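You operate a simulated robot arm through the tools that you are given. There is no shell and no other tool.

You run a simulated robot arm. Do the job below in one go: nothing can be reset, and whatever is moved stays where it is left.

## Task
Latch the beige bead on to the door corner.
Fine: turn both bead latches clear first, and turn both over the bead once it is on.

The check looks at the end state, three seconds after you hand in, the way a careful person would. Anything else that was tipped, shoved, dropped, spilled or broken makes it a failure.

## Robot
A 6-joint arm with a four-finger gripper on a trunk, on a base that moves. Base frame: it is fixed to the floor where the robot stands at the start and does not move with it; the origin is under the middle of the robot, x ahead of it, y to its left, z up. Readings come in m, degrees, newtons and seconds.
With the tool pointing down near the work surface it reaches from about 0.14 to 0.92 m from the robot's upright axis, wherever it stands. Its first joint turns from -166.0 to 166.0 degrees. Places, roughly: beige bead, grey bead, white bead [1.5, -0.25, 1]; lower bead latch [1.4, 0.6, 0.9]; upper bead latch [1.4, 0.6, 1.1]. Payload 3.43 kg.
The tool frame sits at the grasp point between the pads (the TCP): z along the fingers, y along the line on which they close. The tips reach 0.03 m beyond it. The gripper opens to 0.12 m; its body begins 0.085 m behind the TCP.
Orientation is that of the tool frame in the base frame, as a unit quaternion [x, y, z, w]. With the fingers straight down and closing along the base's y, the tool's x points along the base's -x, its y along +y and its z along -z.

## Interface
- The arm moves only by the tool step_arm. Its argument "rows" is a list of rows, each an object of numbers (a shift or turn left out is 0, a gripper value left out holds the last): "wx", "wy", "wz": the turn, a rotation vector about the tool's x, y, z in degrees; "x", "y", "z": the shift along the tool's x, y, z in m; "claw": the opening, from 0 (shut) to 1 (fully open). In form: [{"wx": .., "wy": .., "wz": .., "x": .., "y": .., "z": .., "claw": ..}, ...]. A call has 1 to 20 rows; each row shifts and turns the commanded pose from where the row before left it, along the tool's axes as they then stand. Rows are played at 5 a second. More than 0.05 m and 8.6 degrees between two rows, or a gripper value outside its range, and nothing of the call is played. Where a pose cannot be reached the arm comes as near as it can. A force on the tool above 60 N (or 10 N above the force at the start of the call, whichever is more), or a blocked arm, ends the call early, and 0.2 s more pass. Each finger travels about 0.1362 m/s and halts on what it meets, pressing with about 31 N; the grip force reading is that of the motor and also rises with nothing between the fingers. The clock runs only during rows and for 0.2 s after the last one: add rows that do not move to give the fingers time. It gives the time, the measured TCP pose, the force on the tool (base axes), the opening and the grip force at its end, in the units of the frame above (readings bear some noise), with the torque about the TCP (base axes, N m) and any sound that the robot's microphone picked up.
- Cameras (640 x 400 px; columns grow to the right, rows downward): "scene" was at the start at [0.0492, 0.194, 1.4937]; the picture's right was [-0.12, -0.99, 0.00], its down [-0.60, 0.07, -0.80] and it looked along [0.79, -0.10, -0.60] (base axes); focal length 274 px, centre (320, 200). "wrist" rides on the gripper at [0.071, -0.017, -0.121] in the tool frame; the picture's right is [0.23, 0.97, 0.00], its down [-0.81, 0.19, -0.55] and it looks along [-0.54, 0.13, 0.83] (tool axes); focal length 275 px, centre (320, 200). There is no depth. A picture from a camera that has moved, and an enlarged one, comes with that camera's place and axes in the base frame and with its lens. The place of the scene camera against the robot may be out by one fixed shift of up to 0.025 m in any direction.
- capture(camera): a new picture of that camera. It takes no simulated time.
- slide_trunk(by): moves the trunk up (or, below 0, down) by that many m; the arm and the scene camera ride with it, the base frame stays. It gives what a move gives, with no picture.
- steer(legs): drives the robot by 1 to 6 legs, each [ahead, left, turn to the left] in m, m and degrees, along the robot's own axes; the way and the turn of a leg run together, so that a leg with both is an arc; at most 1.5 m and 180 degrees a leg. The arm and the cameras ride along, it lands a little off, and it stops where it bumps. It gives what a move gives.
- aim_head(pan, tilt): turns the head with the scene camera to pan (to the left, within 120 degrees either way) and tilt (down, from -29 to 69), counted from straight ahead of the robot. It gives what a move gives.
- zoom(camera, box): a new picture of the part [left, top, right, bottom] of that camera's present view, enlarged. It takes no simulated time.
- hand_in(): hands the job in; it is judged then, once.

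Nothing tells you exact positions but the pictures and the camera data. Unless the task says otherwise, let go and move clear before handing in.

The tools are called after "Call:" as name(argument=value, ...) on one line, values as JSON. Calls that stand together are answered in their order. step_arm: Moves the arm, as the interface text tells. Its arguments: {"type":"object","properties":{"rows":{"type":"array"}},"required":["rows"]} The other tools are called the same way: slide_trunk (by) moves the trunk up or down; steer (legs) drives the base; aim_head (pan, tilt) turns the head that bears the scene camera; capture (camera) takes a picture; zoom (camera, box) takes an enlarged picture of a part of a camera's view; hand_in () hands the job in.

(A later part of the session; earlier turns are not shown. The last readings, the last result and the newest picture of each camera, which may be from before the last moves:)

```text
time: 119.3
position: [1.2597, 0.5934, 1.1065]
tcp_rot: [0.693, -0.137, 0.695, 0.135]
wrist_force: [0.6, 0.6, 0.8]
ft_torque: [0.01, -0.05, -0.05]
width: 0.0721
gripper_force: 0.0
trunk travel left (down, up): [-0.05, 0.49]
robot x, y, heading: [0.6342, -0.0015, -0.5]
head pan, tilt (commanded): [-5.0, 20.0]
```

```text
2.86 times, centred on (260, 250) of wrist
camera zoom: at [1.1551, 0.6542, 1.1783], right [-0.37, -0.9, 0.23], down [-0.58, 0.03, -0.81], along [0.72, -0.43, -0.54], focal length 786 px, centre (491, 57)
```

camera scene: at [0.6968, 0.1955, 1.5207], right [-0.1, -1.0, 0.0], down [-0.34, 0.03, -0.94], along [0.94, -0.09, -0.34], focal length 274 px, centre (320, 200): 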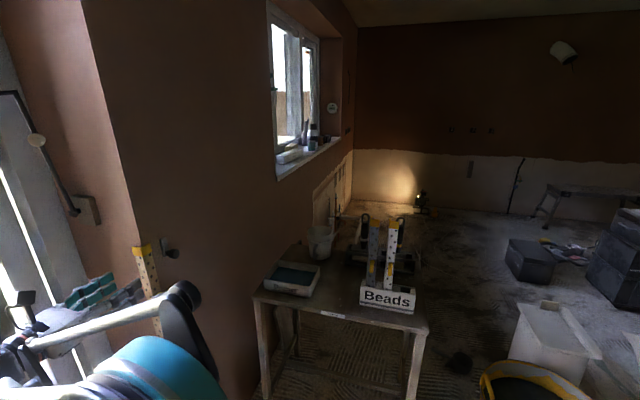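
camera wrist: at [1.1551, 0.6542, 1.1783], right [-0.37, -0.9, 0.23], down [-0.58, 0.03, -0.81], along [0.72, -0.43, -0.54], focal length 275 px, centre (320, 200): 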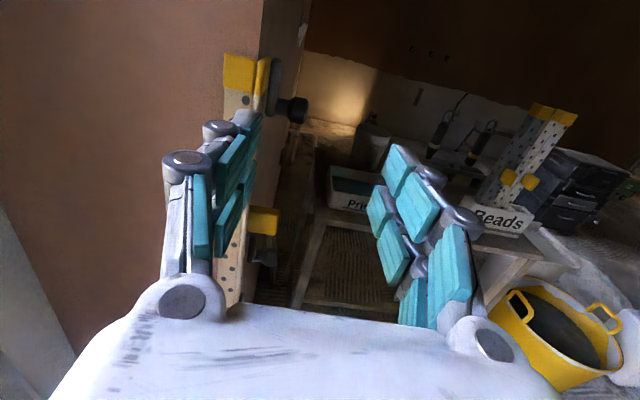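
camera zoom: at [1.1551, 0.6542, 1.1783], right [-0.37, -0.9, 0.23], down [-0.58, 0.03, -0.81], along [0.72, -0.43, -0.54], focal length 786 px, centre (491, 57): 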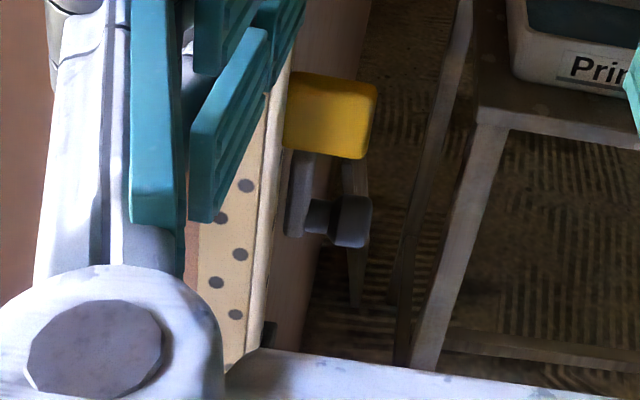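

The edge view explains it: the cap sticks out about 7 mm from the wall and the tongue's back is at about 6 mm, so the tongue cannot sweep over the cap, though it clears the flange below. My plan: set the tongue at about 45 degrees, then lift the bead a little by its handle, straighten it and lower it so the cap comes down above the tongue. I return to the upper knob first.

Call:
step_arm(rows=[{"y": 0.043, "x": -0.004}, {"y": 0.043, "x": -0.004}, {"y": 0.043, "x": -0.004}, {"y": 0.043, "x": -0.004}, {"y": 0.043, "x": -0.002}, {"y": 0.041}, {"z": 0.042}, {"z": 0.042}, {"z": 0.042}, {"z": 0.04}, {}])

Call:
step_arm(rows=[{"wx": 8.182}, {"wx": 8.182}, {"wx": 8.182}, {"wx": 8.182}, {"wx": 8.182}, {"wx": 8.182}, {"wx": 8.182}, {"wx": 8.182}, {"wx": 8.182}, {"wx": 8.182}, {"wx": 8.182}, {"z": 0.045}, {"z": 0.045}, {"z": 0.045, "y": 0.01}, {"z": 0.045, "y": 0.01}, {}])

Call:
step_arm(rows=[{"wz": 8.3}, {"wz": 8.3}, {"wz": 8.3}, {"wz": 8.3}, {"wz": 8.3}, {"wz": 8.3}, {"wz": 8.2}, {}])

Call:
capture(camera="wrist")

Call:
zoom(camera="scene", box=[90, 215, 230, 365])

```text
time: 121.7
position: [1.3158, 0.292, 1.0896]
tcp_rot: [0.693, -0.137, 0.694, 0.135]
wrist_force: [0.4, -0.2, -0.4]
ft_torque: [0.01, -0.02, 0.0]
width: 0.0722
gripper_force: 0.1
trunk travel left (down, up): [-0.05, 0.49]
robot x, y, heading: [0.6366, -0.0006, -0.3]
head pan, tilt (commanded): [-5.0, 20.0]
```

```text
time: 125.1
position: [1.4033, 0.453, 1.0908]
tcp_rot: [0.585, 0.394, 0.588, -0.395]
wrist_force: [0.6, 0.0, 0.1]
ft_torque: [0.01, -0.04, 0.0]
width: 0.072
gripper_force: 0.0
trunk travel left (down, up): [-0.05, 0.49]
robot x, y, heading: [0.6379, -0.0019, -0.4]
head pan, tilt (commanded): [-5.0, 20.0]
```

```text
time: 126.9
position: [1.4031, 0.4518, 1.0906]
tcp_rot: [0.703, 0.061, 0.323, -0.631]
wrist_force: [-1.1, 0.4, 0.3]
ft_torque: [-0.01, 0.0, 0.01]
width: 0.0719
gripper_force: 0.0
trunk travel left (down, up): [-0.05, 0.49]
robot x, y, heading: [0.6385, -0.0024, -0.3]
head pan, tilt (commanded): [-5.0, 20.0]
```

```text
taken
camera wrist: at [1.4062, 0.3205, 1.1422], right [0.66, -0.27, -0.7], down [-0.75, -0.29, -0.59], along [-0.04, 0.92, -0.39], focal length 275 px, centre (320, 200)
```

wrist: 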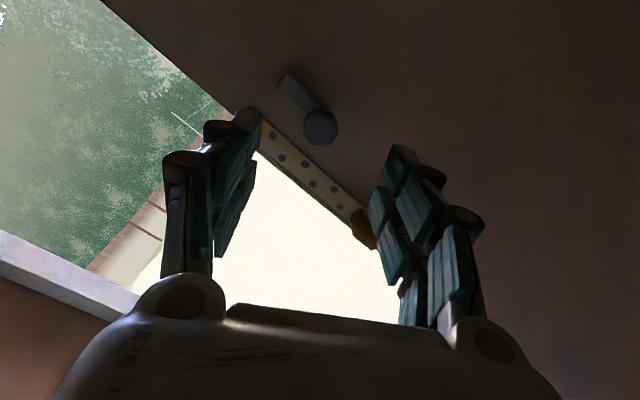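

```text
2.67 times, centred on (160, 290) of scene
camera zoom: at [0.6967, 0.1947, 1.5208], right [-0.1, -1.0, 0.0], down [-0.34, 0.03, -0.94], along [0.94, -0.09, -0.34], focal length 732 px, centre (747, -40)
```

zoom: 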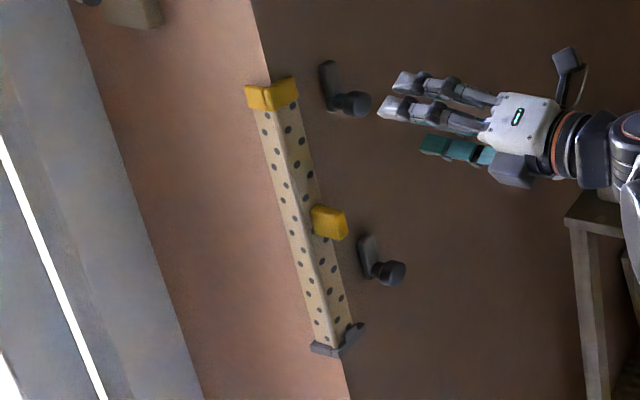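

Call:
zoom(camera="wrist", box=[250, 60, 390, 160])

```text
4.00 times, centred on (320, 110) of wrist
camera zoom: at [1.4062, 0.3205, 1.1422], right [0.66, -0.27, -0.7], down [-0.75, -0.29, -0.59], along [-0.04, 0.92, -0.39], focal length 1101 px, centre (320, 560)
```

zoom: 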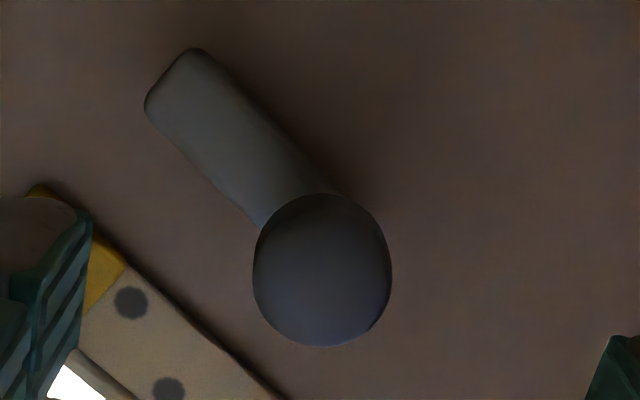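

Call:
step_arm(rows=[{"x": -0.002, "y": 0.001}, {"z": 0.03}, {"z": 0.03}, {}])

Call:
zoom(camera="wrist", box=[240, 80, 400, 200])

```text
time: 127.9
position: [1.4256, 0.5099, 1.089]
tcp_rot: [0.703, 0.061, 0.323, -0.631]
wrist_force: [0.4, 0.2, -0.1]
ft_torque: [0.01, -0.02, 0.02]
width: 0.0719
gripper_force: 0.0
trunk travel left (down, up): [-0.05, 0.49]
robot x, y, heading: [0.6405, -0.0033, -0.5]
head pan, tilt (commanded): [-5.0, 20.0]
```

```text
3.33 times, centred on (320, 140) of wrist
camera zoom: at [1.4281, 0.3776, 1.1409], right [0.66, -0.27, -0.7], down [-0.75, -0.29, -0.6], along [-0.04, 0.92, -0.39], focal length 918 px, centre (320, 400)
```

zoom: 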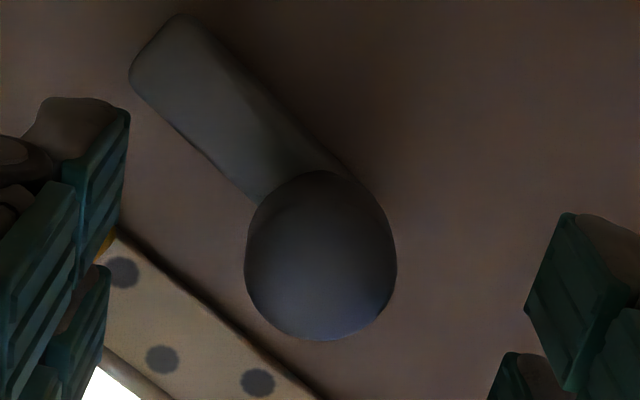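

Centred. I grip the knob and turn it back towards 45 degrees, stopping short of the cap.

Call:
step_arm(rows=[{"z": 0.025}, {"claw": 0.2}, {"claw": 0.2}, {"claw": 0.0}, {}, {}])

Call:
step_arm(rows=[{"wz": -7.0}, {"wz": -7.0}, {"wz": -7.0}, {"wz": -7.0}, {"wz": -7.0}])

Call:
zoom(camera="scene", box=[115, 225, 195, 285])

Call:
zoom(camera="wrist", box=[200, 40, 420, 200])

```text
time: 129.3
position: [1.4346, 0.5324, 1.0897]
tcp_rot: [0.702, 0.061, 0.324, -0.631]
wrist_force: [6.1, 5.1, 17.1]
ft_torque: [0.41, -0.15, 0.1]
width: 0.0246
gripper_force: 45.0
trunk travel left (down, up): [-0.05, 0.49]
robot x, y, heading: [0.6384, -0.0023, -0.7]
head pan, tilt (commanded): [-5.0, 20.0]
```

```text
time: 130.5
position: [1.4348, 0.5325, 1.0889]
tcp_rot: [0.652, 0.269, 0.499, -0.503]
wrist_force: [26.6, 20.9, 32.0]
ft_torque: [0.58, -0.25, 0.1]
width: 0.0249
gripper_force: 45.3
trunk travel left (down, up): [-0.05, 0.49]
robot x, y, heading: [0.6407, -0.0015, -0.5]
head pan, tilt (commanded): [-5.0, 20.0]
```

```text
6.67 times, centred on (155, 255) of scene
camera zoom: at [0.697, 0.1953, 1.5209], right [-0.1, -1.0, 0.0], down [-0.34, 0.03, -0.94], along [0.94, -0.09, -0.34], focal length 1830 px, centre (1420, -167)
```

zoom: 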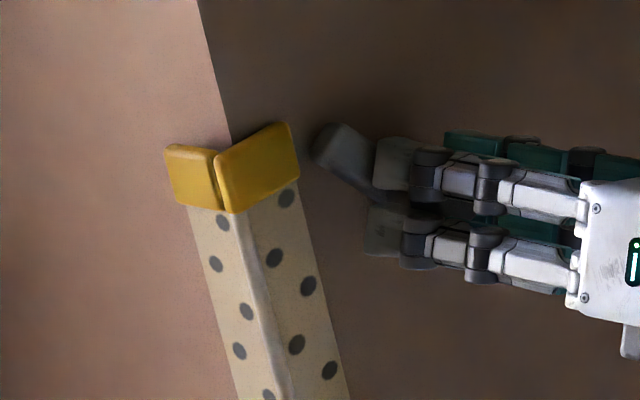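

```text
2.50 times, centred on (310, 120) of wrist
camera zoom: at [1.4011, 0.4151, 1.1612], right [0.91, -0.37, -0.17], down [-0.34, -0.46, -0.82], along [0.23, 0.81, -0.54], focal length 688 px, centre (345, 400)
```

zoom: 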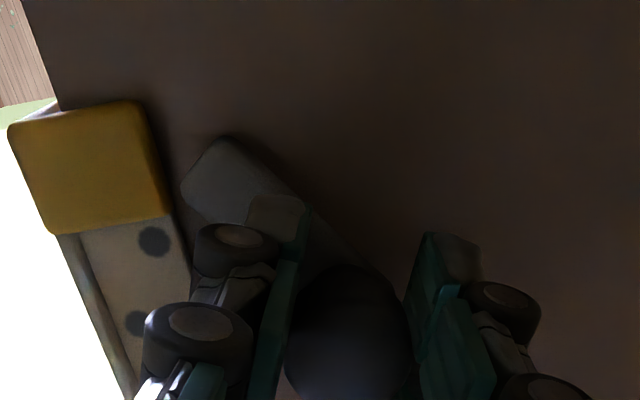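

The tongue is at roughly 55 degrees and still clear of the cap. I ease the load and add 8 degrees.

Call:
step_arm(rows=[{"x": 0.0013, "z": 0.0008}, {"wz": -4.0}, {"wz": -4.0}, {}])

Call:
zoom(camera="scene", box=[115, 225, 195, 285])

Call:
zoom(camera="wrist", box=[200, 40, 420, 200])

```text
time: 131.5
position: [1.4344, 0.5311, 1.0901]
tcp_rot: [0.631, 0.317, 0.531, -0.468]
wrist_force: [-6.2, -3.6, -11.3]
ft_torque: [-0.22, 0.1, 0.48]
width: 0.0249
gripper_force: 44.9
trunk travel left (down, up): [-0.05, 0.49]
robot x, y, heading: [0.6395, 0.0006, -0.5]
head pan, tilt (commanded): [-5.0, 20.0]
```

```text
6.67 times, centred on (155, 255) of scene
camera zoom: at [0.6968, 0.1948, 1.5206], right [-0.1, -1.0, 0.0], down [-0.34, 0.03, -0.94], along [0.94, -0.09, -0.34], focal length 1830 px, centre (1420, -167)
```

zoom: 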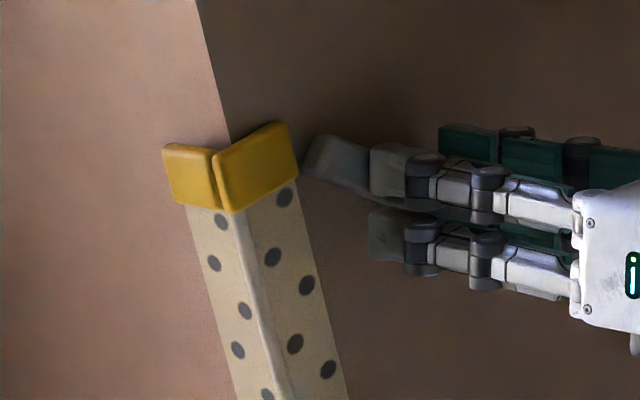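

```text
2.50 times, centred on (310, 120) of wrist
camera zoom: at [1.392, 0.4188, 1.1624], right [0.93, -0.38, -0.03], down [-0.23, -0.5, -0.83], along [0.3, 0.78, -0.55], focal length 688 px, centre (345, 400)
```

zoom: 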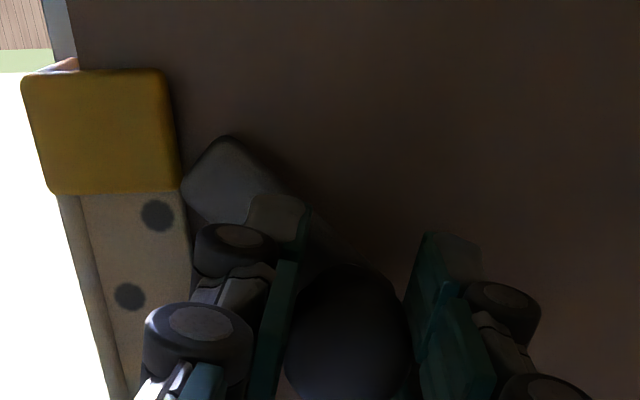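

The geometry is clear now: only the lowest 9 mm of the cap's corner lies in the tongue's sweep. With the tongue held at about 49 degrees, lifting the bead some 12 mm, straightening it and lowering it again will bring the cap down above the tongue. I let go of the knob and go to the handle.

Call:
step_arm(rows=[{"claw": 0.6}, {"claw": 0.6}, {"claw": 0.6}, {"z": -0.03}, {"z": -0.035}, {"z": -0.035}, {"wz": -7.5}, {"wz": -7.5}, {"y": -0.016, "x": -0.0393}, {"y": -0.016, "x": -0.0393}, {"y": -0.017, "x": -0.0393, "claw": 0.3}, {}])

Call:
capture(camera="wrist")

Call:
zoom(camera="scene", box=[115, 225, 195, 285])

Call:
zoom(camera="scene", box=[90, 215, 230, 365])

```text
time: 134.1
position: [1.3505, 0.4574, 0.9687]
tcp_rot: [0.586, 0.394, 0.588, -0.395]
wrist_force: [0.9, 0.9, 0.6]
ft_torque: [0.0, -0.01, 0.01]
width: 0.0357
gripper_force: 0.1
trunk travel left (down, up): [-0.05, 0.49]
robot x, y, heading: [0.6425, -0.0049, -0.3]
head pan, tilt (commanded): [-5.0, 20.0]
```

```text
taken
camera wrist: at [1.2909, 0.3522, 1.0394], right [0.9, -0.37, 0.23], down [-0.03, -0.58, -0.81], along [0.43, 0.72, -0.53], focal length 275 px, centre (320, 200)
```

wrist: 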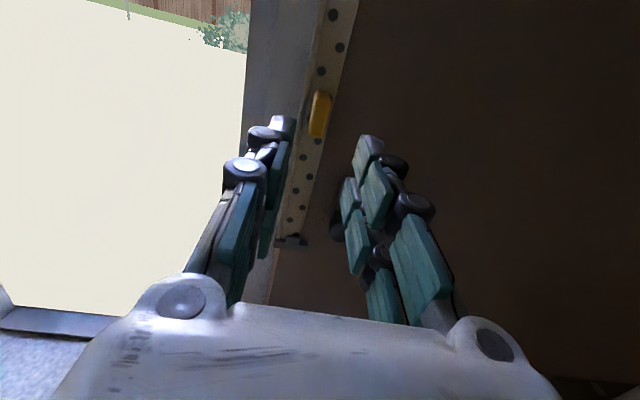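

```text
6.67 times, centred on (155, 255) of scene
camera zoom: at [0.6969, 0.195, 1.5208], right [-0.1, -1.0, 0.0], down [-0.34, 0.03, -0.94], along [0.94, -0.09, -0.34], focal length 1830 px, centre (1420, -167)
```

zoom: 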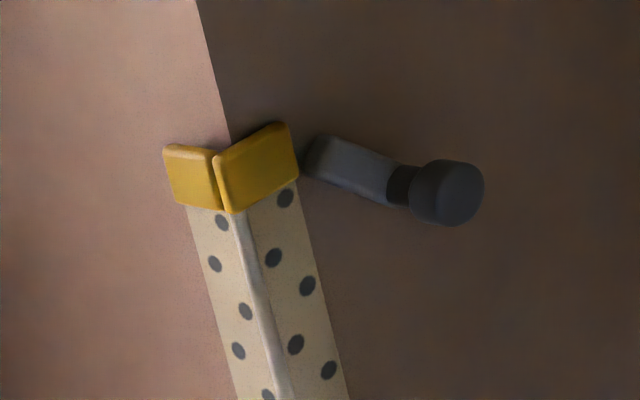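

```text
2.67 times, centred on (160, 290) of scene
camera zoom: at [0.6969, 0.195, 1.5208], right [-0.1, -1.0, 0.0], down [-0.34, 0.03, -0.94], along [0.94, -0.09, -0.34], focal length 732 px, centre (747, -40)
```

zoom: 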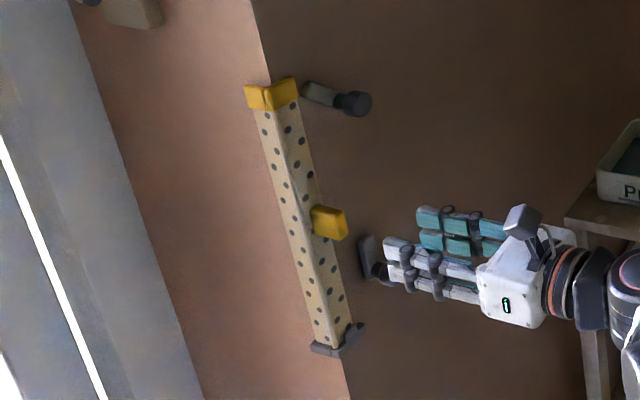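

The tongue stays put beside the cap. Now I line up with the handle.

Call:
zoom(camera="wrist", box=[250, 60, 390, 160])

```text
4.00 times, centred on (320, 110) of wrist
camera zoom: at [1.2909, 0.3522, 1.0394], right [0.9, -0.37, 0.23], down [-0.03, -0.58, -0.81], along [0.43, 0.72, -0.53], focal length 1101 px, centre (320, 560)
```

zoom: 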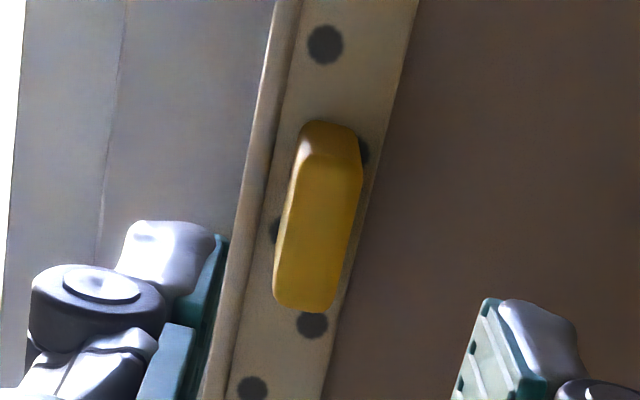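

The handle is within 1.5 mm of the axis. I advance and grip it again.

Call:
step_arm(rows=[{"x": 0.001, "y": -0.001, "z": 0.03}, {"z": 0.03}, {"z": 0.03}, {"z": 0.021}, {}])

Call:
zoom(camera="wrist", box=[230, 90, 410, 210])

```text
time: 135.3
position: [1.3933, 0.5616, 0.9729]
tcp_rot: [0.586, 0.394, 0.588, -0.394]
wrist_force: [0.1, 0.1, -0.1]
ft_torque: [-0.02, 0.0, 0.03]
width: 0.0357
gripper_force: 0.0
trunk travel left (down, up): [-0.05, 0.49]
robot x, y, heading: [0.6377, -0.0018, -0.7]
head pan, tilt (commanded): [-5.0, 20.0]
```

```text
3.33 times, centred on (320, 150) of wrist
camera zoom: at [1.3327, 0.4556, 1.0428], right [0.9, -0.37, 0.23], down [-0.03, -0.58, -0.81], along [0.43, 0.72, -0.53], focal length 918 px, centre (320, 367)
```

zoom: 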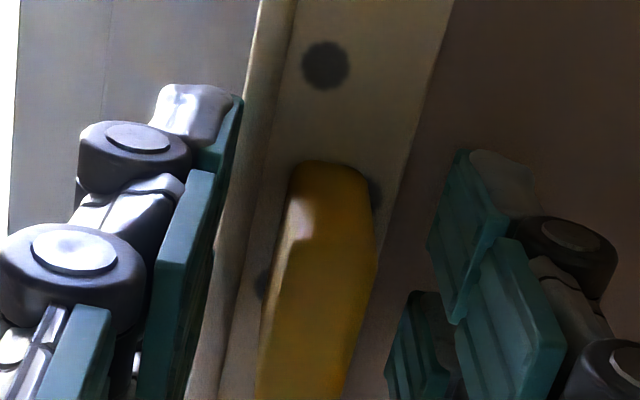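

The handle is centred between the pads. I close on it and lift the bead 13 mm.

Call:
step_arm(rows=[{"claw": 0.15}, {"claw": 0.05}, {"claw": 0.0}, {}, {}])

Call:
step_arm(rows=[{"x": 0.004}, {"x": 0.004}, {"x": 0.005}, {}])

Call:
zoom(camera="scene", box=[115, 225, 195, 285])

Call:
zoom(camera="scene", box=[140, 315, 190, 350])

```text
time: 136.5
position: [1.3923, 0.5617, 0.971]
tcp_rot: [0.586, 0.393, 0.589, -0.394]
wrist_force: [0.1, 1.1, 0.2]
ft_torque: [-0.04, -0.12, 0.02]
width: 0.0132
gripper_force: 31.1
trunk travel left (down, up): [-0.05, 0.49]
robot x, y, heading: [0.6402, -0.001, -0.5]
head pan, tilt (commanded): [-5.0, 20.0]
```

```text
time: 137.5
position: [1.3931, 0.5616, 0.9856]
tcp_rot: [0.586, 0.393, 0.588, -0.394]
wrist_force: [0.9, 0.1, -3.9]
ft_torque: [-0.18, -0.15, -0.04]
width: 0.0135
gripper_force: 31.4
trunk travel left (down, up): [-0.05, 0.49]
robot x, y, heading: [0.6379, -0.0034, -0.6]
head pan, tilt (commanded): [-5.0, 20.0]
```

```text
6.67 times, centred on (155, 255) of scene
camera zoom: at [0.6972, 0.1951, 1.5208], right [-0.1, -1.0, 0.0], down [-0.34, 0.03, -0.94], along [0.94, -0.09, -0.34], focal length 1830 px, centre (1420, -167)
```

zoom: 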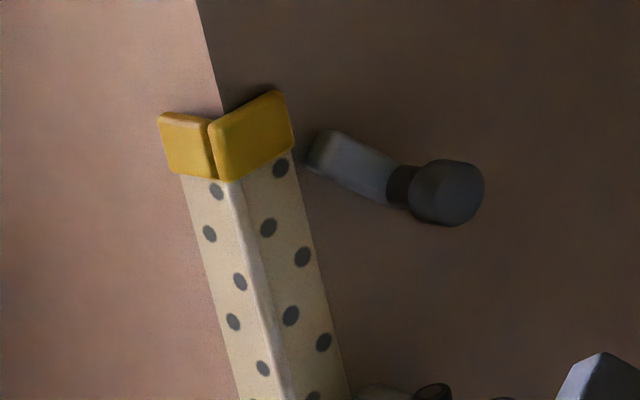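

```text
11.43 times, centred on (165, 332) of scene
camera zoom: at [0.6972, 0.1951, 1.5208], right [-0.1, -1.0, 0.0], down [-0.34, 0.03, -0.94], along [0.94, -0.09, -0.34], focal length 3136 px, centre (2091, -1314)
```

zoom: 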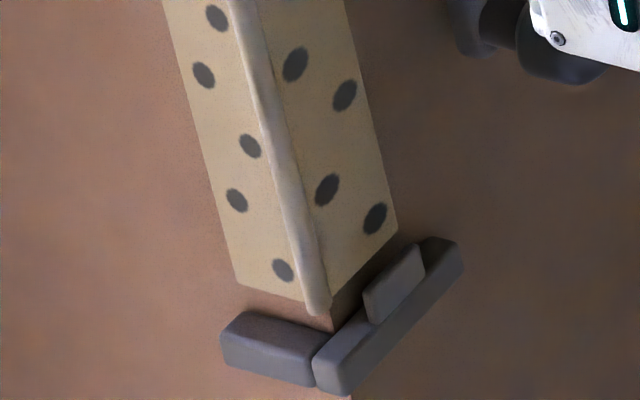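

The cap is now above the tongue's corner. I shift the bead right against the lit face and lightly to the dark wall.

Call:
step_arm(rows=[{"y": 0.0015}, {"y": 0.001}, {}])

Call:
step_arm(rows=[{"y": 0.001}, {}])

Call:
zoom(camera="scene", box=[115, 225, 195, 285])

```text
time: 138.3
position: [1.3947, 0.5604, 0.9856]
tcp_rot: [0.585, 0.394, 0.589, -0.395]
wrist_force: [-2.5, 2.6, -0.2]
ft_torque: [0.15, 0.08, 0.14]
width: 0.0136
gripper_force: 30.9
trunk travel left (down, up): [-0.05, 0.49]
robot x, y, heading: [0.6404, -0.0012, -0.5]
head pan, tilt (commanded): [-5.0, 20.0]
```

```text
time: 138.9
position: [1.3944, 0.5613, 0.9866]
tcp_rot: [0.586, 0.395, 0.588, -0.395]
wrist_force: [-3.8, 0.8, -2.7]
ft_torque: [-0.2, 0.09, 0.17]
width: 0.0133
gripper_force: 31.1
trunk travel left (down, up): [-0.05, 0.49]
robot x, y, heading: [0.6381, -0.0009, -0.6]
head pan, tilt (commanded): [-5.0, 20.0]
```

```text
6.67 times, centred on (155, 255) of scene
camera zoom: at [0.6966, 0.1953, 1.5207], right [-0.1, -1.0, 0.0], down [-0.34, 0.03, -0.94], along [0.94, -0.09, -0.34], focal length 1830 px, centre (1420, -167)
```

zoom: 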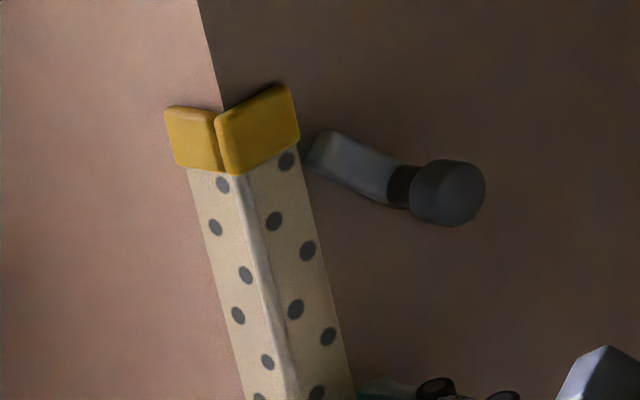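

Leg B touches the lit face again. I now lower the bead in small steps so the cap presses the tongue's tip down ahead of it.

Call:
step_arm(rows=[{"x": -0.003}, {"x": -0.003}, {}])

Call:
zoom(camera="scene", box=[115, 225, 195, 285])

Call:
step_arm(rows=[{"x": -0.002}, {"x": -0.002}, {}])

Call:
zoom(camera="scene", box=[115, 225, 195, 285])

Call:
zoom(camera="scene", box=[140, 315, 190, 350])

```text
time: 139.7
position: [1.3941, 0.5602, 0.981]
tcp_rot: [0.585, 0.393, 0.589, -0.394]
wrist_force: [-2.2, 3.2, 4.5]
ft_torque: [0.29, 0.02, 0.16]
width: 0.0135
gripper_force: 31.0
trunk travel left (down, up): [-0.05, 0.49]
robot x, y, heading: [0.6406, -0.0025, -0.5]
head pan, tilt (commanded): [-5.0, 20.0]
```

```text
6.67 times, centred on (155, 255) of scene
camera zoom: at [0.6961, 0.1949, 1.5208], right [-0.1, -1.0, 0.0], down [-0.34, 0.03, -0.94], along [0.94, -0.09, -0.34], focal length 1830 px, centre (1420, -167)
```

zoom: 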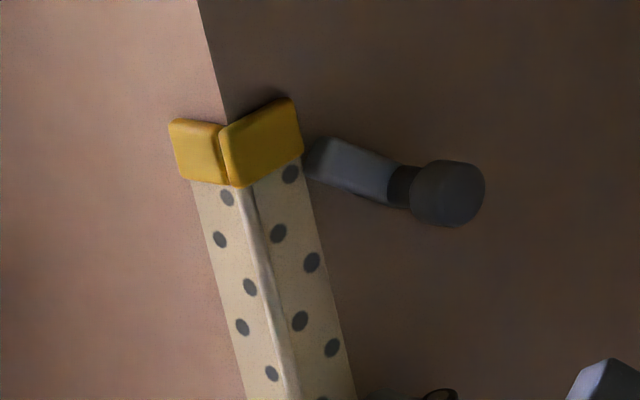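

```text
time: 140.5
position: [1.3966, 0.5606, 0.9753]
tcp_rot: [0.585, 0.393, 0.59, -0.394]
wrist_force: [-0.8, 0.8, 2.2]
ft_torque: [0.16, 0.08, 0.03]
width: 0.0136
gripper_force: 31.8
trunk travel left (down, up): [-0.05, 0.49]
robot x, y, heading: [0.6406, -0.0034, -0.4]
head pan, tilt (commanded): [-5.0, 20.0]
```

```text
6.67 times, centred on (155, 255) of scene
camera zoom: at [0.6965, 0.1947, 1.5208], right [-0.1, -1.0, 0.0], down [-0.34, 0.03, -0.94], along [0.94, -0.09, -0.34], focal length 1830 px, centre (1420, -167)
```

zoom: 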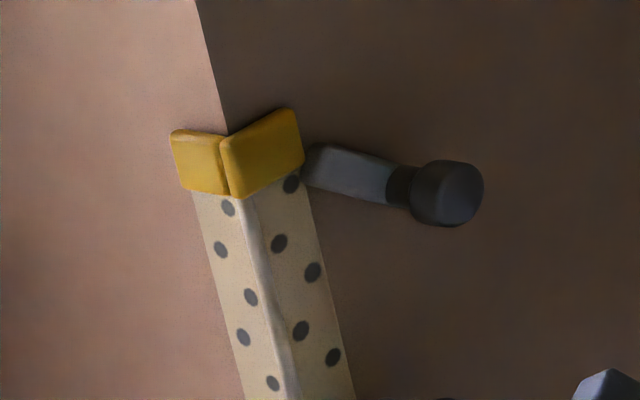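

```text
11.43 times, centred on (165, 332) of scene
camera zoom: at [0.6965, 0.1947, 1.5208], right [-0.1, -1.0, 0.0], down [-0.34, 0.03, -0.94], along [0.94, -0.09, -0.34], focal length 3136 px, centre (2091, -1314)
```

zoom: 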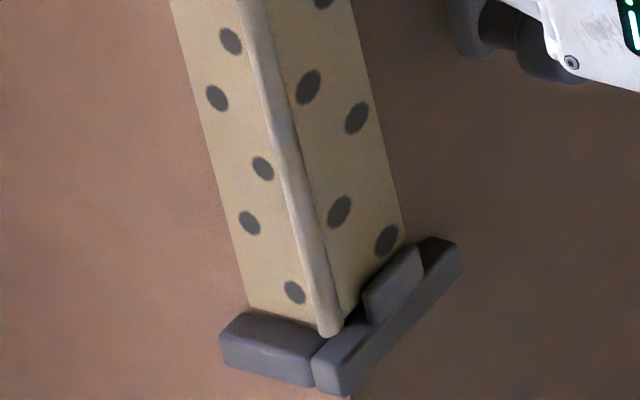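

It works: the cap pushes the tongue down as the bead descends. I go on to the ledge.

Call:
step_arm(rows=[{"x": -0.002}, {"x": -0.002}, {}])

Call:
step_arm(rows=[{"x": -0.001}, {}])

Call:
zoom(camera="scene", box=[115, 225, 195, 285])

Call:
zoom(camera="scene", box=[140, 315, 190, 350])

```text
time: 141.3
position: [1.3946, 0.5607, 0.9725]
tcp_rot: [0.585, 0.394, 0.589, -0.394]
wrist_force: [0.1, 0.5, 1.8]
ft_torque: [0.2, 0.01, 0.02]
width: 0.0134
gripper_force: 31.2
trunk travel left (down, up): [-0.05, 0.49]
robot x, y, heading: [0.641, -0.0028, -0.3]
head pan, tilt (commanded): [-5.0, 20.0]
```

```text
time: 141.9
position: [1.3944, 0.5609, 0.9718]
tcp_rot: [0.586, 0.393, 0.589, -0.394]
wrist_force: [-0.7, 2.2, 5.1]
ft_torque: [-0.03, 0.07, 0.09]
width: 0.0136
gripper_force: 31.2
trunk travel left (down, up): [-0.05, 0.49]
robot x, y, heading: [0.6431, -0.005, -0.6]
head pan, tilt (commanded): [-5.0, 20.0]
```

```text
6.67 times, centred on (155, 255) of scene
camera zoom: at [0.6961, 0.1947, 1.5209], right [-0.1, -1.0, 0.0], down [-0.34, 0.03, -0.94], along [0.94, -0.09, -0.34], focal length 1830 px, centre (1420, -167)
```

zoom: 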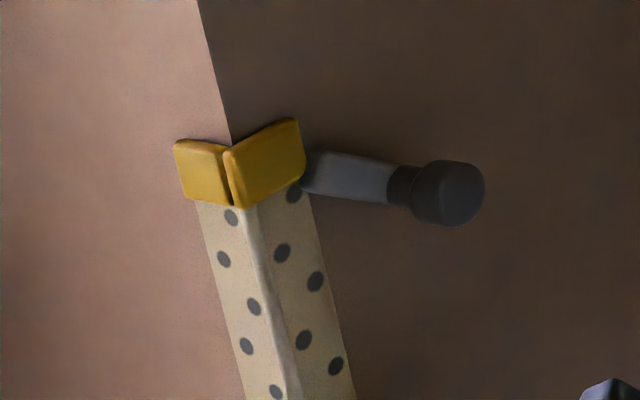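

```text
11.43 times, centred on (165, 332) of scene
camera zoom: at [0.6961, 0.1947, 1.5209], right [-0.1, -1.0, 0.0], down [-0.34, 0.03, -0.94], along [0.94, -0.09, -0.34], focal length 3136 px, centre (2091, -1314)
```

zoom: 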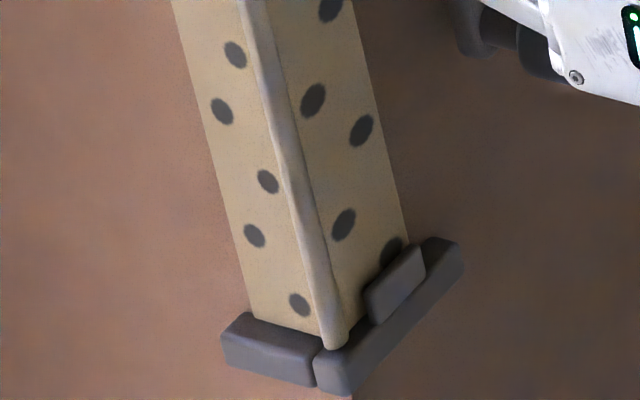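

The tongue now points under the cap's corner, and the foot carries 5 N. One more millimetre down to seat, then a light press to the wall and release.

Call:
step_arm(rows=[{"x": -0.001}, {}])

Call:
step_arm(rows=[{"z": 0.001}, {}])

Call:
zoom(camera="scene", box=[90, 215, 230, 365])

```text
time: 142.5
position: [1.3948, 0.5608, 0.972]
tcp_rot: [0.585, 0.394, 0.588, -0.395]
wrist_force: [2.6, 5.8, 14.0]
ft_torque: [0.12, -0.01, 0.05]
width: 0.0134
gripper_force: 31.1
trunk travel left (down, up): [-0.05, 0.49]
robot x, y, heading: [0.635, -0.0009, -0.5]
head pan, tilt (commanded): [-5.0, 20.0]
```

```text
time: 143.1
position: [1.3946, 0.5609, 0.9719]
tcp_rot: [0.585, 0.393, 0.589, -0.394]
wrist_force: [0.4, 2.9, 16.0]
ft_torque: [0.36, -0.05, 0.03]
width: 0.0136
gripper_force: 31.5
trunk travel left (down, up): [-0.05, 0.49]
robot x, y, heading: [0.6408, 0.0008, -0.2]
head pan, tilt (commanded): [-5.0, 20.0]
```

```text
2.67 times, centred on (160, 290) of scene
camera zoom: at [0.6953, 0.194, 1.521], right [-0.1, -1.0, 0.0], down [-0.34, 0.03, -0.94], along [0.94, -0.09, -0.34], focal length 732 px, centre (747, -40)
```

zoom: 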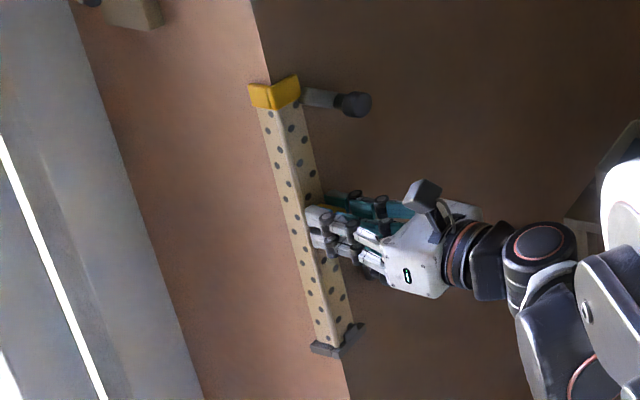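

Call:
step_arm(rows=[{"z": 0.001, "x": 0.0005}, {}])

Call:
step_arm(rows=[{"claw": 0.15}, {"claw": 0.2}, {"claw": 0.3}, {}, {}])

Call:
zoom(camera="scene", box=[115, 225, 195, 285])

Call:
zoom(camera="scene", box=[140, 315, 190, 350])

```text
time: 143.7
position: [1.3953, 0.5612, 0.9718]
tcp_rot: [0.585, 0.394, 0.589, -0.395]
wrist_force: [-7.5, -8.7, 6.7]
ft_torque: [0.58, -0.19, 0.28]
width: 0.0135
gripper_force: 30.9
trunk travel left (down, up): [-0.05, 0.49]
robot x, y, heading: [0.639, -0.0004, -0.2]
head pan, tilt (commanded): [-5.0, 20.0]
```

```text
time: 144.9
position: [1.3957, 0.5618, 0.9709]
tcp_rot: [0.585, 0.394, 0.588, -0.395]
wrist_force: [-0.1, -0.4, 0.4]
ft_torque: [-0.02, -0.01, -0.03]
width: 0.0362
gripper_force: 0.1
trunk travel left (down, up): [-0.05, 0.49]
robot x, y, heading: [0.6411, -0.0026, -0.2]
head pan, tilt (commanded): [-5.0, 20.0]
```

```text
6.67 times, centred on (155, 255) of scene
camera zoom: at [0.6967, 0.1948, 1.5208], right [-0.1, -1.0, 0.0], down [-0.34, 0.03, -0.94], along [0.94, -0.09, -0.34], focal length 1830 px, centre (1420, -167)
```

zoom: 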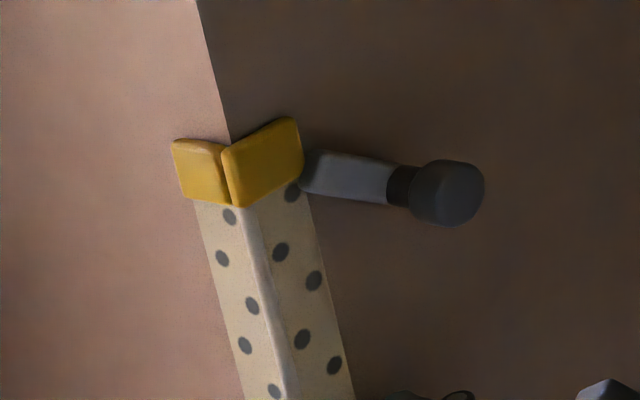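

```text
11.43 times, centred on (165, 332) of scene
camera zoom: at [0.6967, 0.1948, 1.5208], right [-0.1, -1.0, 0.0], down [-0.34, 0.03, -0.94], along [0.94, -0.09, -0.34], focal length 3136 px, centre (2091, -1314)
```

zoom: 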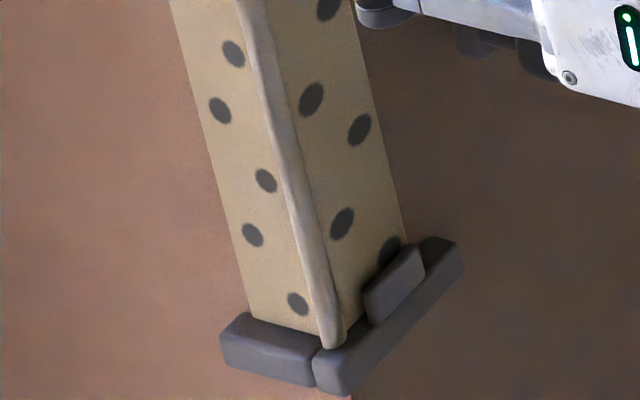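

The bead is straight and seated, with the tongue's tip just below the cap's corner. I back off and go to the upper knob to finish closing it.

Call:
step_arm(rows=[{"z": -0.02}, {"z": -0.035}, {"z": -0.035}, {"y": 0.016, "x": 0.0393}, {"y": 0.016, "x": 0.0393}, {"y": 0.016, "x": 0.0393, "claw": 0.6}, {"wz": 7.5}, {"wz": 7.5}, {"wz": 7.5}, {"wz": 7.5}, {}])

Call:
zoom(camera="wrist", box=[220, 40, 400, 160])

Call:
zoom(camera="scene", box=[90, 215, 230, 365])

```text
time: 147.3
position: [1.4071, 0.4606, 1.0887]
tcp_rot: [0.667, 0.229, 0.465, -0.535]
wrist_force: [-0.2, -0.6, 0.0]
ft_torque: [-0.04, 0.02, 0.0]
width: 0.0719
gripper_force: 0.0
trunk travel left (down, up): [-0.05, 0.49]
robot x, y, heading: [0.6416, 0.0018, -0.4]
head pan, tilt (commanded): [-5.0, 20.0]
```

```text
3.33 times, centred on (310, 100) of wrist
camera zoom: at [1.3824, 0.3405, 1.1588], right [0.89, -0.36, -0.29], down [-0.43, -0.42, -0.8], along [0.17, 0.83, -0.53], focal length 918 px, centre (353, 533)
```

zoom: 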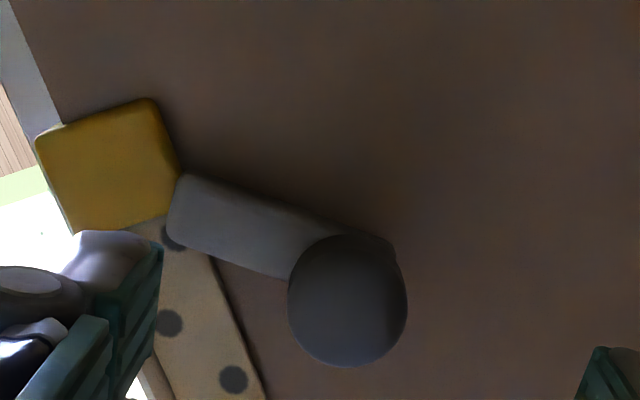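

```text
2.67 times, centred on (160, 290) of scene
camera zoom: at [0.6967, 0.1948, 1.5208], right [-0.1, -1.0, 0.0], down [-0.34, 0.03, -0.94], along [0.94, -0.09, -0.34], focal length 732 px, centre (747, -40)
```

zoom: 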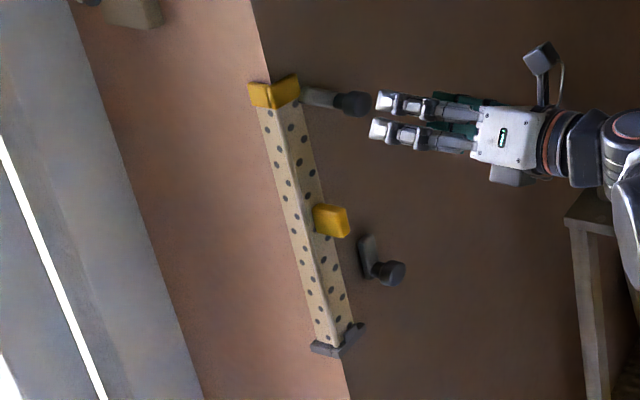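

The tongue already overlaps the flange below the cap. I line up and grip the knob.

Call:
step_arm(rows=[{"x": -0.0007, "y": -0.0014}, {"z": 0.025}, {"z": 0.025}, {}])

Call:
zoom(camera="wrist", box=[240, 80, 400, 200])

```text
time: 148.3
position: [1.4232, 0.5095, 1.0893]
tcp_rot: [0.667, 0.23, 0.466, -0.534]
wrist_force: [0.5, 0.2, 0.7]
ft_torque: [0.02, 0.01, 0.01]
width: 0.072
gripper_force: 0.0
trunk travel left (down, up): [-0.05, 0.49]
robot x, y, heading: [0.6376, -0.0017, -0.6]
head pan, tilt (commanded): [-5.0, 20.0]
```

```text
3.33 times, centred on (320, 140) of wrist
camera zoom: at [1.3988, 0.3882, 1.1586], right [0.89, -0.36, -0.29], down [-0.43, -0.42, -0.8], along [0.17, 0.83, -0.53], focal length 918 px, centre (320, 400)
```

zoom: 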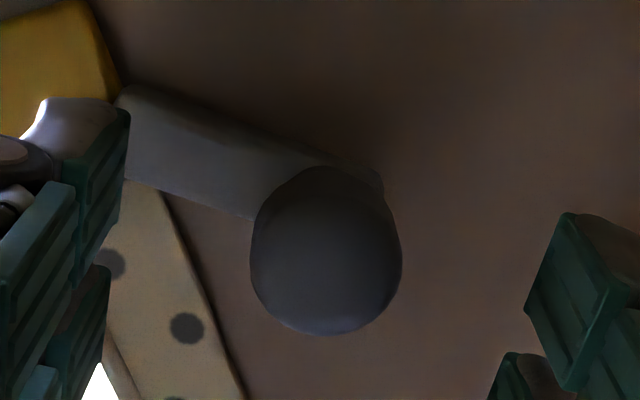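

Call:
step_arm(rows=[{"z": 0.024, "y": 0.0005}, {"claw": 0.2}, {"claw": 0.2}, {"claw": 0.0}, {}, {}])

Call:
step_arm(rows=[{"wz": -7.0}, {"wz": -7.0}, {}])

Call:
zoom(camera="scene", box=[115, 225, 195, 285])

Call:
zoom(camera="wrist", box=[200, 40, 420, 200])

```text
time: 149.7
position: [1.4346, 0.5291, 1.0913]
tcp_rot: [0.667, 0.229, 0.467, -0.534]
wrist_force: [2.8, -5.7, -0.2]
ft_torque: [0.11, -0.01, 0.05]
width: 0.0249
gripper_force: 45.0
trunk travel left (down, up): [-0.05, 0.49]
robot x, y, heading: [0.6378, 0.0, -0.6]
head pan, tilt (commanded): [-5.0, 20.0]
```

```text
time: 150.5
position: [1.4332, 0.5292, 1.0909]
tcp_rot: [0.635, 0.309, 0.529, -0.471]
wrist_force: [-1.7, -9.4, 2.5]
ft_torque: [0.31, -0.15, 0.23]
width: 0.0252
gripper_force: 45.2
trunk travel left (down, up): [-0.05, 0.49]
robot x, y, heading: [0.6417, -0.0028, -0.6]
head pan, tilt (commanded): [-5.0, 20.0]
```

```text
6.67 times, centred on (155, 255) of scene
camera zoom: at [0.6964, 0.1935, 1.521], right [-0.1, -1.0, 0.0], down [-0.34, 0.03, -0.94], along [0.94, -0.09, -0.34], focal length 1830 px, centre (1420, -167)
```

zoom: 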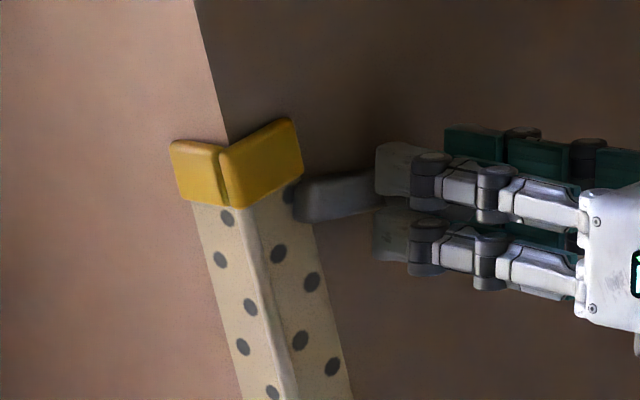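

```text
2.50 times, centred on (310, 120) of wrist
camera zoom: at [1.392, 0.4148, 1.1634], right [0.92, -0.38, -0.04], down [-0.24, -0.49, -0.84], along [0.29, 0.78, -0.55], focal length 688 px, centre (345, 400)
```

zoom: 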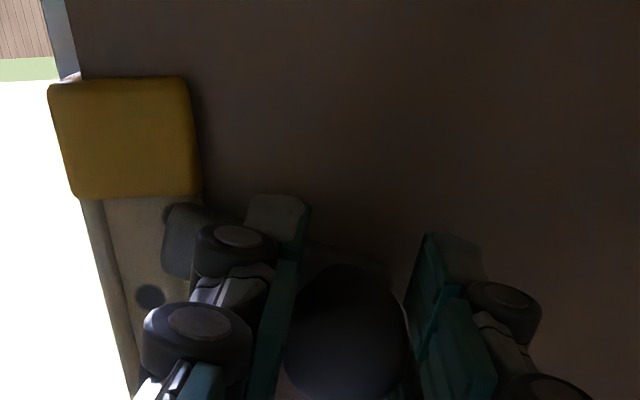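

The tongue is now below the cap and over the flange. I turn on in small steps to horizontal.

Call:
step_arm(rows=[{"wz": -7.0}, {"wz": -6.0}, {}])

Call:
zoom(camera="scene", box=[115, 225, 195, 285])

Call:
zoom(camera="wrist", box=[200, 40, 420, 200])

```text
time: 151.3
position: [1.433, 0.5292, 1.0906]
tcp_rot: [0.595, 0.378, 0.579, -0.409]
wrist_force: [-1.2, -5.6, 2.5]
ft_torque: [0.33, -0.13, 0.42]
width: 0.0255
gripper_force: 45.0
trunk travel left (down, up): [-0.05, 0.49]
robot x, y, heading: [0.6403, -0.0011, -1.0]
head pan, tilt (commanded): [-5.0, 20.0]
```

```text
6.67 times, centred on (155, 255) of scene
camera zoom: at [0.6962, 0.1939, 1.521], right [-0.1, -1.0, 0.0], down [-0.34, 0.03, -0.94], along [0.94, -0.09, -0.34], focal length 1830 px, centre (1420, -167)
```

zoom: 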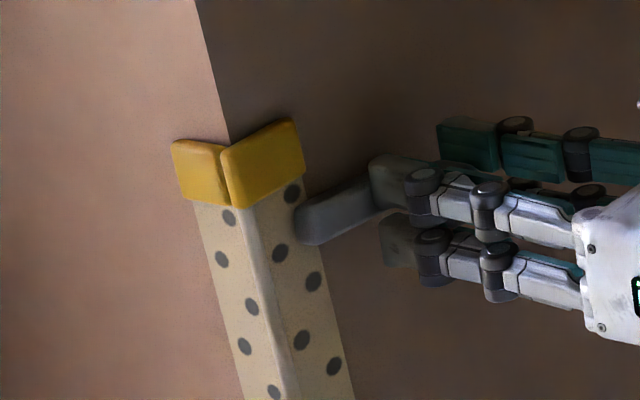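

```text
2.50 times, centred on (310, 120) of wrist
camera zoom: at [1.3766, 0.4212, 1.1621], right [0.91, -0.37, 0.18], down [-0.07, -0.57, -0.82], along [0.41, 0.74, -0.54], focal length 688 px, centre (345, 400)
```

zoom: 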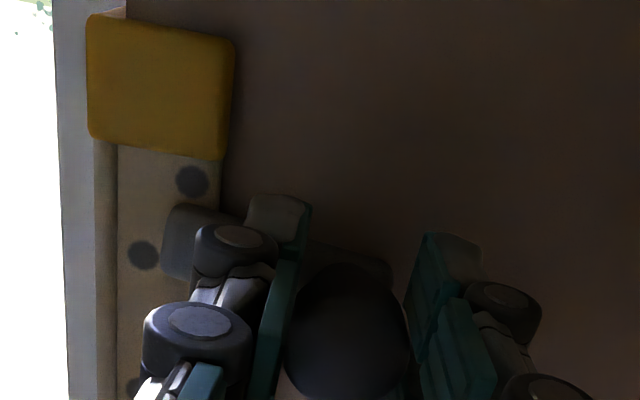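

The tongue lies over the flange within a few degrees of horizontal. I add a last 4 degrees and then release.

Call:
step_arm(rows=[{"wz": -4.0}, {}])

Call:
step_arm(rows=[{"claw": 0.6}, {"claw": 0.6}, {"claw": 0.6}, {"z": -0.03}, {"z": -0.04}, {"z": -0.03}, {}])

Call:
zoom(camera="scene", box=[115, 225, 195, 285])

Call:
zoom(camera="wrist", box=[220, 40, 400, 160])

```text
time: 151.9
position: [1.4336, 0.5285, 1.0903]
tcp_rot: [0.582, 0.399, 0.592, -0.39]
wrist_force: [-1.0, -2.5, 6.1]
ft_torque: [0.31, -0.17, 0.47]
width: 0.025
gripper_force: 45.1
trunk travel left (down, up): [-0.05, 0.49]
robot x, y, heading: [0.6373, -0.0017, -0.5]
head pan, tilt (commanded): [-5.0, 20.0]
```

```text
time: 153.5
position: [1.3954, 0.4345, 1.088]
tcp_rot: [0.582, 0.399, 0.592, -0.39]
wrist_force: [-0.6, -0.6, -0.4]
ft_torque: [-0.02, -0.03, -0.04]
width: 0.072
gripper_force: 0.1
trunk travel left (down, up): [-0.05, 0.49]
robot x, y, heading: [0.636, -0.0004, -0.5]
head pan, tilt (commanded): [-5.0, 20.0]
```

```text
6.67 times, centred on (155, 255) of scene
camera zoom: at [0.6965, 0.1944, 1.5209], right [-0.1, -1.0, 0.0], down [-0.34, 0.03, -0.94], along [0.94, -0.09, -0.34], focal length 1830 px, centre (1420, -167)
```

zoom: 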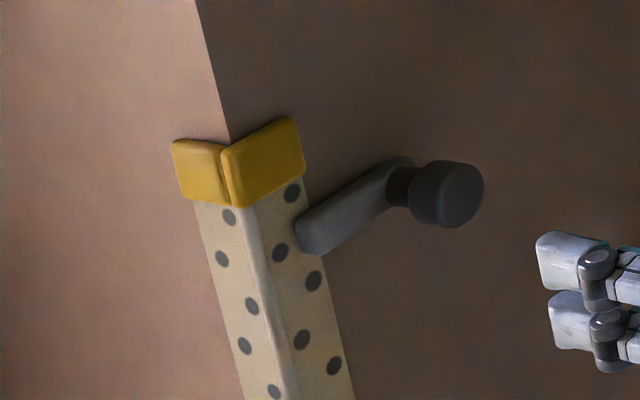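

```text
3.33 times, centred on (310, 100) of wrist
camera zoom: at [1.3337, 0.3285, 1.1587], right [0.9, -0.37, 0.25], down [-0.02, -0.59, -0.81], along [0.44, 0.72, -0.53], focal length 918 px, centre (353, 533)
```

zoom: 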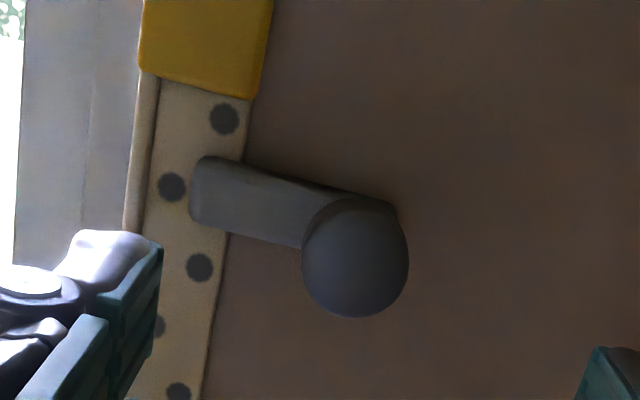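

The upper latch is closed over the flange. Now the lower one: I go down in front of it and roll the tool to about +83 degrees.

Call:
step_arm(rows=[{"x": -0.0456}, {"x": -0.0456}, {"x": -0.0456}, {"x": -0.0456}, {"x": -0.0456}, {"wz": 8.4}, {"wz": 8.4}, {"wz": 8.4}, {"wz": 8.4}, {"wz": 8.4}, {"wz": 8.4}, {"wz": 8.4}, {"wz": 8.4}, {"wz": 8.4}, {"wz": 7.0}, {}])

Call:
capture(camera="wrist")

Call:
zoom(camera="wrist", box=[250, 60, 390, 160])

Call:
capture(camera="scene")

```text
time: 156.9
position: [1.4006, 0.4364, 0.8598]
tcp_rot: [0.701, -0.085, 0.187, -0.683]
wrist_force: [0.2, 0.1, 0.2]
ft_torque: [0.03, 0.0, 0.03]
width: 0.072
gripper_force: 0.0
trunk travel left (down, up): [-0.05, 0.49]
robot x, y, heading: [0.639, 0.0, -0.6]
head pan, tilt (commanded): [-5.0, 20.0]
```

```text
taken
camera wrist: at [1.4186, 0.2986, 0.8868], right [0.34, -0.14, -0.93], down [-0.93, -0.22, -0.31], along [-0.16, 0.97, -0.2], focal length 275 px, centre (320, 200)
```

wrist: 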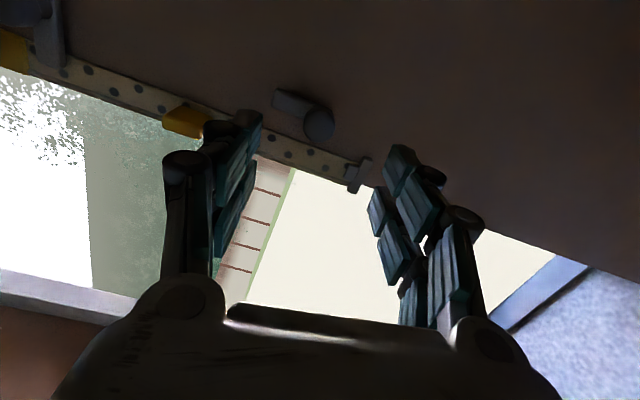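

```text
4.00 times, centred on (320, 110) of wrist
camera zoom: at [1.4186, 0.2986, 0.8868], right [0.34, -0.14, -0.93], down [-0.93, -0.22, -0.31], along [-0.16, 0.97, -0.2], focal length 1101 px, centre (320, 560)
```

zoom: 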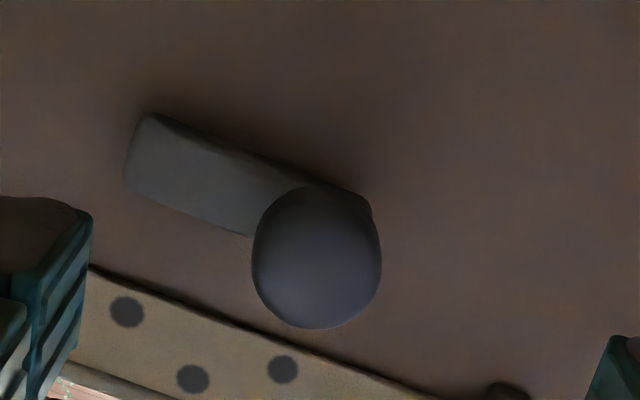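

```text
taken
camera scene: at [0.6967, 0.1948, 1.5208], right [-0.1, -1.0, 0.0], down [-0.34, 0.03, -0.94], along [0.94, -0.09, -0.34], focal length 274 px, centre (320, 200)
```

scene: 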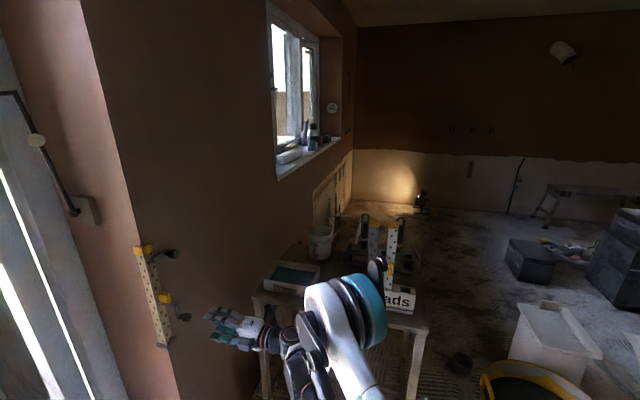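

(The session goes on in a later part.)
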